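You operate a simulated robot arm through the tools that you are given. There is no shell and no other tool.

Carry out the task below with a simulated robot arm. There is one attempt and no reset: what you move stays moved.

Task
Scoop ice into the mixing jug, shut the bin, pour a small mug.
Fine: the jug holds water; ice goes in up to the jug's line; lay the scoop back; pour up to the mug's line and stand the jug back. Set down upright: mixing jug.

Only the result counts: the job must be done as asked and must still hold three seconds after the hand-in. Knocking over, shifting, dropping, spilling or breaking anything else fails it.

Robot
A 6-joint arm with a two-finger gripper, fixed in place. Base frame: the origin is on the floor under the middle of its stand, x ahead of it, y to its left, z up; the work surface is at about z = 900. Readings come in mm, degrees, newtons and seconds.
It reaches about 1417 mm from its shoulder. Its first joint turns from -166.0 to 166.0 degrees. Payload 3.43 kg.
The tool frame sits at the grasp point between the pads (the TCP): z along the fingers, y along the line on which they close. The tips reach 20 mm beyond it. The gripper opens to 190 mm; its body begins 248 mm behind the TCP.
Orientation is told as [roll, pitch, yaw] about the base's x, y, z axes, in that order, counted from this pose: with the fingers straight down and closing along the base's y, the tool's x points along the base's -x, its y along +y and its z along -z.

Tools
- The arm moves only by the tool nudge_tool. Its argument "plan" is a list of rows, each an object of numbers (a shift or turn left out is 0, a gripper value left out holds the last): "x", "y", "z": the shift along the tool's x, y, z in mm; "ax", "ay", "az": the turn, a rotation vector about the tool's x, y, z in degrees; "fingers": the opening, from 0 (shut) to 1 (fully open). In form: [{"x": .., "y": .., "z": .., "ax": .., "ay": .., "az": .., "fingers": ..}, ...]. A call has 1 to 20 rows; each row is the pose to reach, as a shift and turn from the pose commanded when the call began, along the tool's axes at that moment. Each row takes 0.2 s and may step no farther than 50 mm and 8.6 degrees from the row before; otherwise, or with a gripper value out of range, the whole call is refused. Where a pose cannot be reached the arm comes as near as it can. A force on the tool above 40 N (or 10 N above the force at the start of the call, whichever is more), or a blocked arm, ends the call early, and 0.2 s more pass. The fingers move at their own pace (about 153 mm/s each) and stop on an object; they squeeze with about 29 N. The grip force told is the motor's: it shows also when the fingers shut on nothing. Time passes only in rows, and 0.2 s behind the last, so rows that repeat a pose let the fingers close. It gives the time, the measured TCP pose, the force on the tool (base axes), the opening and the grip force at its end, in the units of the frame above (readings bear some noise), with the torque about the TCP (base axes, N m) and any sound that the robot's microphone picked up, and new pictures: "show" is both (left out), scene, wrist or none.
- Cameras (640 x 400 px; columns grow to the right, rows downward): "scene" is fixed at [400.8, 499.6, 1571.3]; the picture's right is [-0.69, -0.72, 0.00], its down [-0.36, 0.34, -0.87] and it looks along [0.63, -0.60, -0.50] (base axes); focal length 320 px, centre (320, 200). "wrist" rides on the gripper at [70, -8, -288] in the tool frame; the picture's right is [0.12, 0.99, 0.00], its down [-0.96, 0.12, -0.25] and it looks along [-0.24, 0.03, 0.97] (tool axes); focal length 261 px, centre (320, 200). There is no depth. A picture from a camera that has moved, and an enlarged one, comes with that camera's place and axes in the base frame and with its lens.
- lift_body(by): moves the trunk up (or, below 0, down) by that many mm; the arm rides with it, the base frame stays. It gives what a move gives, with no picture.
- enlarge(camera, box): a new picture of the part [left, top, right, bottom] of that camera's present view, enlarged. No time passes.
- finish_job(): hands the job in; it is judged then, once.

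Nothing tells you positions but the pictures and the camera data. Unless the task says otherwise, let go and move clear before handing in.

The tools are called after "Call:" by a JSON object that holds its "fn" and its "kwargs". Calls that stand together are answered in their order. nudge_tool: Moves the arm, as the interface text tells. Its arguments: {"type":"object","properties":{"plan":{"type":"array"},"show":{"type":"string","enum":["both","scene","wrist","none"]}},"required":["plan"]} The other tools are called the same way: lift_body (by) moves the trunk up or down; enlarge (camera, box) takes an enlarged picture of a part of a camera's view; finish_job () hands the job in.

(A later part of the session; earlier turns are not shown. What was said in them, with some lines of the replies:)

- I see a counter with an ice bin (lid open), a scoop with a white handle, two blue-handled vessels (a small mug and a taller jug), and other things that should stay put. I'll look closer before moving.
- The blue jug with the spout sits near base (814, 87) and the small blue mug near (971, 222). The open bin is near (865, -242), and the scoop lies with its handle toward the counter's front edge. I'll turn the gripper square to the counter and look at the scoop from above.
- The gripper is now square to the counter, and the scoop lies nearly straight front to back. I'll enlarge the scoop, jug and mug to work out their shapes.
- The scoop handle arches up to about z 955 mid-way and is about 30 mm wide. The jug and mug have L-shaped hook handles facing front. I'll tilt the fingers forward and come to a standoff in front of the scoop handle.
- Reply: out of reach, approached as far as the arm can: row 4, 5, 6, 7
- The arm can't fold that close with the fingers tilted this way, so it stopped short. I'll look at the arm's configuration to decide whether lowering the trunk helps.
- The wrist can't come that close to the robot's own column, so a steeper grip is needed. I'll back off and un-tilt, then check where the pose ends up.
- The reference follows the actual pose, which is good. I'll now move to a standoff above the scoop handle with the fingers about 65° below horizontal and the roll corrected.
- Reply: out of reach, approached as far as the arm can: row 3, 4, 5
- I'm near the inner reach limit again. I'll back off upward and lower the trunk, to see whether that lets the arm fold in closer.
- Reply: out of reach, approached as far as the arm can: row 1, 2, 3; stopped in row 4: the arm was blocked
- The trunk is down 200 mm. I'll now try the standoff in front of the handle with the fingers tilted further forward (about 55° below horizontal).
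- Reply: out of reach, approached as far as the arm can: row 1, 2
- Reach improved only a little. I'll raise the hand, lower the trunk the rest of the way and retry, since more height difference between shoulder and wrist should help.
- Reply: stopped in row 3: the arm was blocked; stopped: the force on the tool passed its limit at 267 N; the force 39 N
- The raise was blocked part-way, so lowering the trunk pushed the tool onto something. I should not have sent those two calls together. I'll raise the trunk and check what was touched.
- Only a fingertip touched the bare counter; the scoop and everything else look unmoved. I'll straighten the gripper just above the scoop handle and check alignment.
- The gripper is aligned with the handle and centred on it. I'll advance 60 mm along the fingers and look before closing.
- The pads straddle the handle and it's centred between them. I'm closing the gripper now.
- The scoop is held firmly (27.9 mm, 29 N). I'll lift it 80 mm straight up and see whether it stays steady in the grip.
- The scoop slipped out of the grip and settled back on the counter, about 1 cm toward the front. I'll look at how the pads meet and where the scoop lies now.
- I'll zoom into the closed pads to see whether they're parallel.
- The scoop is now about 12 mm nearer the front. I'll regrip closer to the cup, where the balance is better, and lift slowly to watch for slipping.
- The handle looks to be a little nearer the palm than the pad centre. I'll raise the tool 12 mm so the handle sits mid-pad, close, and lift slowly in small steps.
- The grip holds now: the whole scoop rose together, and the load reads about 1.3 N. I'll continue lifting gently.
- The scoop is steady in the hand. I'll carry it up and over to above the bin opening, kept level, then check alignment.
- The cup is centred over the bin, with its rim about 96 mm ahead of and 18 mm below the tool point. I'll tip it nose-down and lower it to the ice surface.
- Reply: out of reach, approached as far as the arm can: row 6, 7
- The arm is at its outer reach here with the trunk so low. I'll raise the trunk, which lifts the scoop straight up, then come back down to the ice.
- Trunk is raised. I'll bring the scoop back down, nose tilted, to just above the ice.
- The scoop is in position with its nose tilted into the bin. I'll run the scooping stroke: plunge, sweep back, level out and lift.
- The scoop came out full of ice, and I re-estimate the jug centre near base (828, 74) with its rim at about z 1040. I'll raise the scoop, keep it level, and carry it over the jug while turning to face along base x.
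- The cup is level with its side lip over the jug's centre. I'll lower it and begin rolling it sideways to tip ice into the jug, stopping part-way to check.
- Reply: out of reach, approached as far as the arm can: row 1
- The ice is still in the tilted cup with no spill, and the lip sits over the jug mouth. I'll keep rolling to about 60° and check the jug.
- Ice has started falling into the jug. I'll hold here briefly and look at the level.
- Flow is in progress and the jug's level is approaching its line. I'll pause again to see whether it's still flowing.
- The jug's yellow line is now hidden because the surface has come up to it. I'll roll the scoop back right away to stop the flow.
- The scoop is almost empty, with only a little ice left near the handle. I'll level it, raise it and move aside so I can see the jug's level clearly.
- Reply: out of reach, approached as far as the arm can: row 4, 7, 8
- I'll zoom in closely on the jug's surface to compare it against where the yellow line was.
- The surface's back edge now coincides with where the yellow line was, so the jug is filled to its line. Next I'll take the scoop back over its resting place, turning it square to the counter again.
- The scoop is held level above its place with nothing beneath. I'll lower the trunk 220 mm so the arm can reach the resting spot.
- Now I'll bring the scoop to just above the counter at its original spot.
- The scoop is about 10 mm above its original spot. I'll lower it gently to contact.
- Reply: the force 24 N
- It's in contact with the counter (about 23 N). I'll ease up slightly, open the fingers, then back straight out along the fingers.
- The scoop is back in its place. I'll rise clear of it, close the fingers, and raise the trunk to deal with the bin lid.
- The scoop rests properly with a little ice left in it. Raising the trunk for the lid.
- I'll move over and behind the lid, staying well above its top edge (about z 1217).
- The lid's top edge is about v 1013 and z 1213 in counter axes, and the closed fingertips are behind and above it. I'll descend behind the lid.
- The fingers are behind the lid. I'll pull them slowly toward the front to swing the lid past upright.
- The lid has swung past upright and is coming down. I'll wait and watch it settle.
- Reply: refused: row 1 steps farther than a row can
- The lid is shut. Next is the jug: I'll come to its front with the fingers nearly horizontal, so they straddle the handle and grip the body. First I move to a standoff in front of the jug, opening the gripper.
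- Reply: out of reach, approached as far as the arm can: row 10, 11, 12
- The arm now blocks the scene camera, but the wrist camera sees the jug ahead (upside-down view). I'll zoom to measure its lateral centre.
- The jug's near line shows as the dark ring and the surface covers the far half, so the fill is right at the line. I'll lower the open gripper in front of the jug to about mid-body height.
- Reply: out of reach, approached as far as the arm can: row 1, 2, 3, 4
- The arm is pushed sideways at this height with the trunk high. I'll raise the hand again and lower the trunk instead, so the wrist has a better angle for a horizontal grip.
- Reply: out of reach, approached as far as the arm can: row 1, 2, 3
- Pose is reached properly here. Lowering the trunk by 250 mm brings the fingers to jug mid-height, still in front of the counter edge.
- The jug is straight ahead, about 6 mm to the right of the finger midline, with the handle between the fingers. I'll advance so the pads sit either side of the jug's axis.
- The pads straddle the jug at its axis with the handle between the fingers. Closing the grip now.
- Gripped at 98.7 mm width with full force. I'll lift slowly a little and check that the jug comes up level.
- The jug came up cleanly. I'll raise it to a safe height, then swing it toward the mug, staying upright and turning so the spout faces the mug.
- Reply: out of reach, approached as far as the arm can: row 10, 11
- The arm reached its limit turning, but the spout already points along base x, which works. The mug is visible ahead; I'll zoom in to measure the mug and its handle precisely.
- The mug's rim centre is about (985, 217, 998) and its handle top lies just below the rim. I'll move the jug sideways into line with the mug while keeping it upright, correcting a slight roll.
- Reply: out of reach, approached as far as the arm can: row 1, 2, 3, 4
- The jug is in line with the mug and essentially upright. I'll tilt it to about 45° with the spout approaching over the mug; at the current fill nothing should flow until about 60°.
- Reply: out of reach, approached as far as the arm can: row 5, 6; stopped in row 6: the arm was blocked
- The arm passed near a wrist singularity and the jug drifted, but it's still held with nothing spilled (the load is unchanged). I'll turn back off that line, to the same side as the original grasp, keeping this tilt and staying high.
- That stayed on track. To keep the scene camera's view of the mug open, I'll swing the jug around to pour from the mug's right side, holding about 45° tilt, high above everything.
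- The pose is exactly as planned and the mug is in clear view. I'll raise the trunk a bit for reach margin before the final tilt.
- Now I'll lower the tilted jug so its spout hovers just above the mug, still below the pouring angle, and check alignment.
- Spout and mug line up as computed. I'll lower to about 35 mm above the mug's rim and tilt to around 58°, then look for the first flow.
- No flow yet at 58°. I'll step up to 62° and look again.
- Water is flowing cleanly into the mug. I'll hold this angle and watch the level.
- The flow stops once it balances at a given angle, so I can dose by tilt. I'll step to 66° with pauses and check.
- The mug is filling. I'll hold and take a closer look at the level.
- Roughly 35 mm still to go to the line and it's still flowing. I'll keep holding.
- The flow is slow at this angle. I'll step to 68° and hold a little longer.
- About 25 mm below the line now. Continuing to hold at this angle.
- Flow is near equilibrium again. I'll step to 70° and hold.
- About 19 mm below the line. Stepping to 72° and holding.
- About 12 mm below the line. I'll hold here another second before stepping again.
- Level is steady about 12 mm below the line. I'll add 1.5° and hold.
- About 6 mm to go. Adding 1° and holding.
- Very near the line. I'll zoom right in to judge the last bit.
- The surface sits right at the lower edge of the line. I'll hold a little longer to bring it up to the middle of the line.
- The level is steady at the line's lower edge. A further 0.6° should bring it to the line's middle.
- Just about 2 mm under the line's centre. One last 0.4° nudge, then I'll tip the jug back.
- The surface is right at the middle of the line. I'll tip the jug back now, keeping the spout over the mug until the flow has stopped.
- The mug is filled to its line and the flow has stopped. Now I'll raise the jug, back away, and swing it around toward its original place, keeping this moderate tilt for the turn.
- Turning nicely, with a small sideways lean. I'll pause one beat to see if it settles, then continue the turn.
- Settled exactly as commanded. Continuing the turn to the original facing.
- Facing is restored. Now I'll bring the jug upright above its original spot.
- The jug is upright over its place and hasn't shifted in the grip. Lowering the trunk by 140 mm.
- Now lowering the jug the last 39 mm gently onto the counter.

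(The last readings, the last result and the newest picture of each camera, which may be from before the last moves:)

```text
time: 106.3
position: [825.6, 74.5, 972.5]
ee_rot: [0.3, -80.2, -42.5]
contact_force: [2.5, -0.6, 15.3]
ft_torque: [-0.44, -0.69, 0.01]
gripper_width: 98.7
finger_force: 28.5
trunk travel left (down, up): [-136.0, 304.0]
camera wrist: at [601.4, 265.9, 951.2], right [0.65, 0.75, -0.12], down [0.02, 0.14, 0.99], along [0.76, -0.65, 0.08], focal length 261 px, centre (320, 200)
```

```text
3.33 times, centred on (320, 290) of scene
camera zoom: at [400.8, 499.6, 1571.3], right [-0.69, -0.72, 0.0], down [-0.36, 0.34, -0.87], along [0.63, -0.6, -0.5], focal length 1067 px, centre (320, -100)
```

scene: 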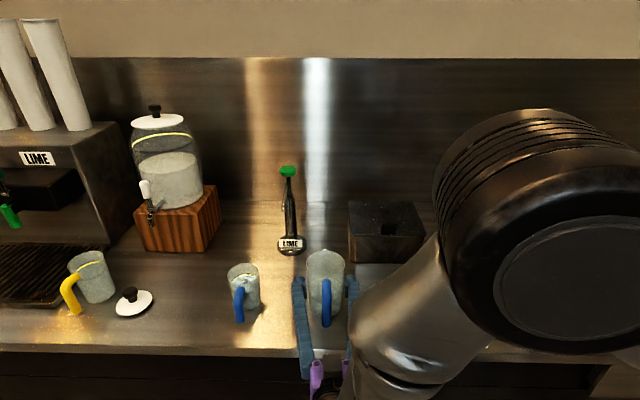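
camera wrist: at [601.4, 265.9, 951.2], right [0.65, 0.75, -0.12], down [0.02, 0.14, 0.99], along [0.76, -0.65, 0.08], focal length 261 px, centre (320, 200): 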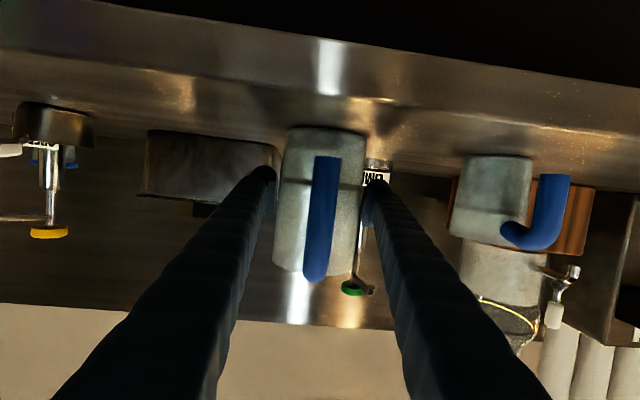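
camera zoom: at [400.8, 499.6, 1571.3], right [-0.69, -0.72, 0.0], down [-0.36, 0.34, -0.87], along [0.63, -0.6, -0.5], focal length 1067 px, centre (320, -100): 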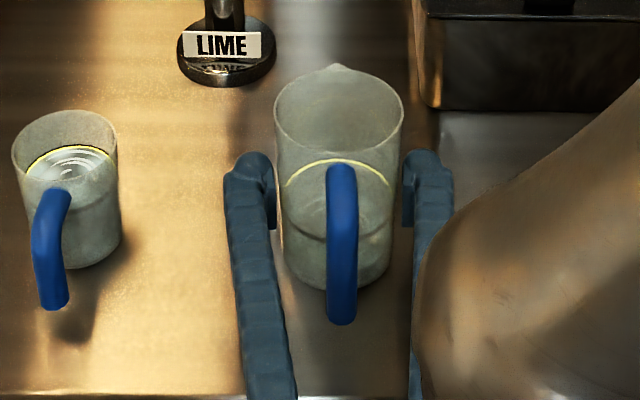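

The jug is on the counter at its original spot. I'll ease the pressure and open the fingers.

Call:
{"fn": "nudge_tool", "kwargs": {"plan": [{"x": -0.9, "z": -0.2}, {"x": -0.9, "z": -0.2, "fingers": 0.6}, {"x": -0.9, "z": -0.2, "fingers": 0.75}, {"x": -0.9, "z": -0.2, "fingers": 0.75}]}}

Call:
{"fn": "enlarge", "kwargs": {"camera": "scene", "box": [230, 230, 410, 350]}}

```text
time: 107.3
position: [825.8, 73.4, 970.7]
ee_rot: [-0.2, -80.2, -42.0]
contact_force: [0.4, 0.8, 0.8]
ft_torque: [-0.01, 0.0, 0.0]
gripper_width: 142.7
finger_force: 0.0
trunk travel left (down, up): [-136.0, 304.0]
camera wrist: at [601.8, 265.9, 951.0], right [0.65, 0.75, -0.12], down [0.02, 0.14, 0.99], along [0.76, -0.65, 0.08], focal length 261 px, centre (320, 200)
```

scene: 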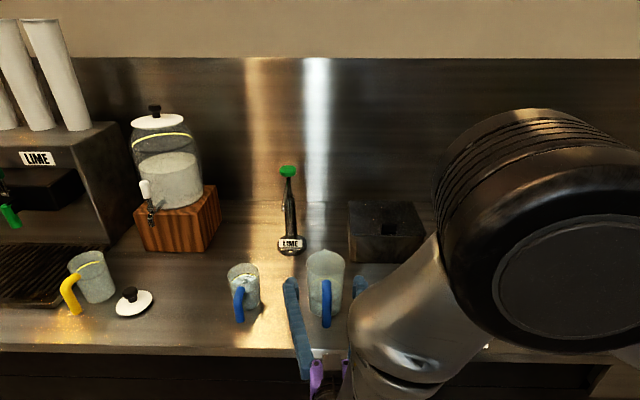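
wrist: 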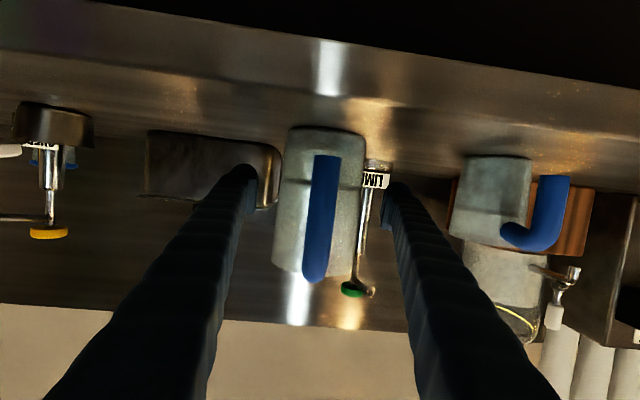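

```text
3.33 times, centred on (320, 290) of scene
camera zoom: at [400.8, 499.6, 1571.3], right [-0.69, -0.72, 0.0], down [-0.36, 0.34, -0.87], along [0.63, -0.6, -0.5], focal length 1067 px, centre (320, -100)
```

zoom: 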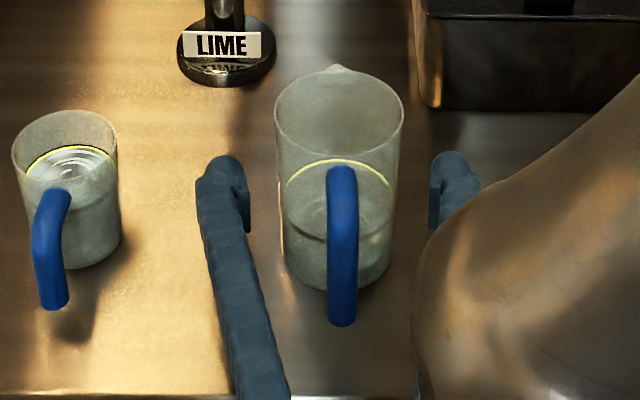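

The jug stands upright in its place. I'll back straight out, keeping the handle clear between the fingers.

Call:
{"fn": "nudge_tool", "kwargs": {"plan": [{"x": 5, "z": -28}, {"x": 10, "z": -56}, {"x": 15, "z": -84}, {"x": 19.5, "z": -112}, {"x": 24.5, "z": -140}, {"x": 29.2, "z": -167}, {"x": 29.2, "z": -190}]}}

Call:
{"fn": "enlarge", "kwargs": {"camera": "scene", "box": [200, 210, 380, 350]}}

Call:
{"fn": "enlarge", "kwargs": {"camera": "scene", "box": [320, 170, 520, 360]}}

```text
time: 109.0
position: [683.8, 203.8, 976.9]
ee_rot: [0.1, -80.2, -42.2]
contact_force: [-1.2, -0.3, 0.3]
ft_torque: [0.03, 0.01, 0.04]
gripper_width: 142.6
finger_force: 0.0
trunk travel left (down, up): [-136.0, 304.0]
camera wrist: at [459.8, 395.3, 955.5], right [0.65, 0.75, -0.12], down [0.02, 0.14, 0.99], along [0.76, -0.65, 0.08], focal length 261 px, centre (320, 200)
```

scene: 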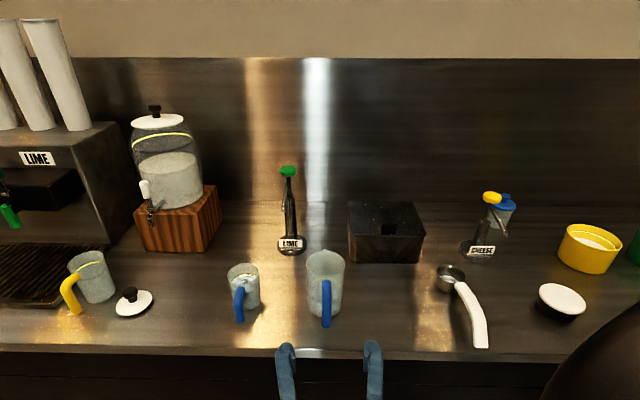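
wrist: 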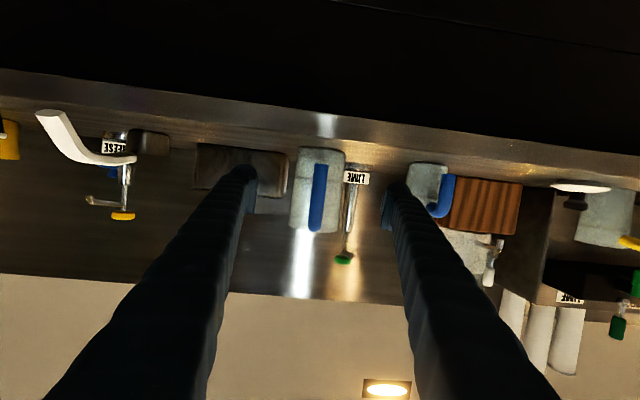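

```text
2.86 times, centred on (290, 280) of scene
camera zoom: at [400.8, 499.6, 1571.3], right [-0.69, -0.72, 0.0], down [-0.36, 0.34, -0.87], along [0.63, -0.6, -0.5], focal length 915 px, centre (406, -29)
```

zoom: 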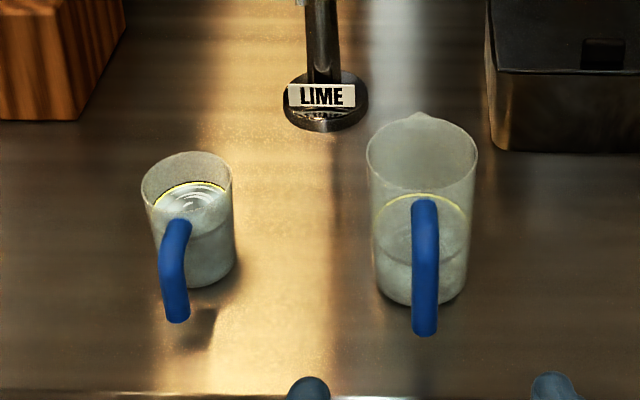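

```text
2.11 times, centred on (420, 265) of scene
camera zoom: at [400.8, 499.6, 1571.3], right [-0.69, -0.72, 0.0], down [-0.36, 0.34, -0.87], along [0.63, -0.6, -0.5], focal length 674 px, centre (110, 63)
```

zoom: 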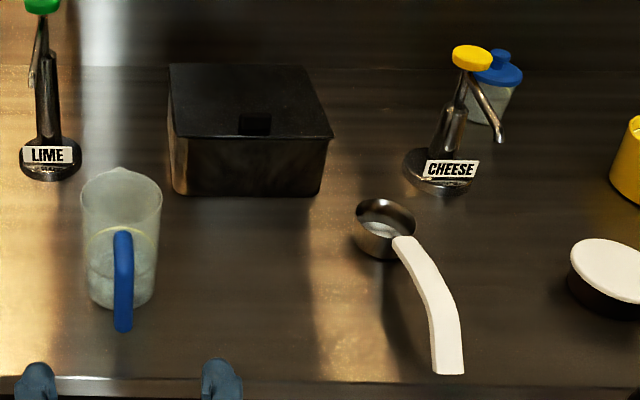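

The bin is shut and the scoop is back in its place. The mug is filled to its line, and the jug stands upright where it started with the hand clear of it. Nothing else appears to have moved or spilled, so I'm handing in.

Call:
{"fn": "finish_job", "kwargs": {}}

```text
The job is handed in.
```

I've handed the job in with every step done, and I saw no spills on the counter. The result of the judging wasn't shown to me.

- **Ice:** one scoop brought the jug's contents up to its yellow line.
- **Scoop:** it is back within about 1 cm of where it lay. A little leftover ice is still in the cup.
- **Bin:** the lid is closed.
- **Mug:** the small blue-handled mug is filled to the middle of its line.
- **Jug:** it stands upright in its original spot, and the hand is clear of it.

Two things went wrong along the way:

- **Trunk move:** early on, a fingertip pressed hard onto bare counter (267 N). I had sent an arm move and a trunk move together and the arm move stopped short. I saw no damage.
- **Scoop grip:** on my first lift the scoop slipped out of the grip and slid about 12 mm on the counter. I regripped it and set it back near its original place.
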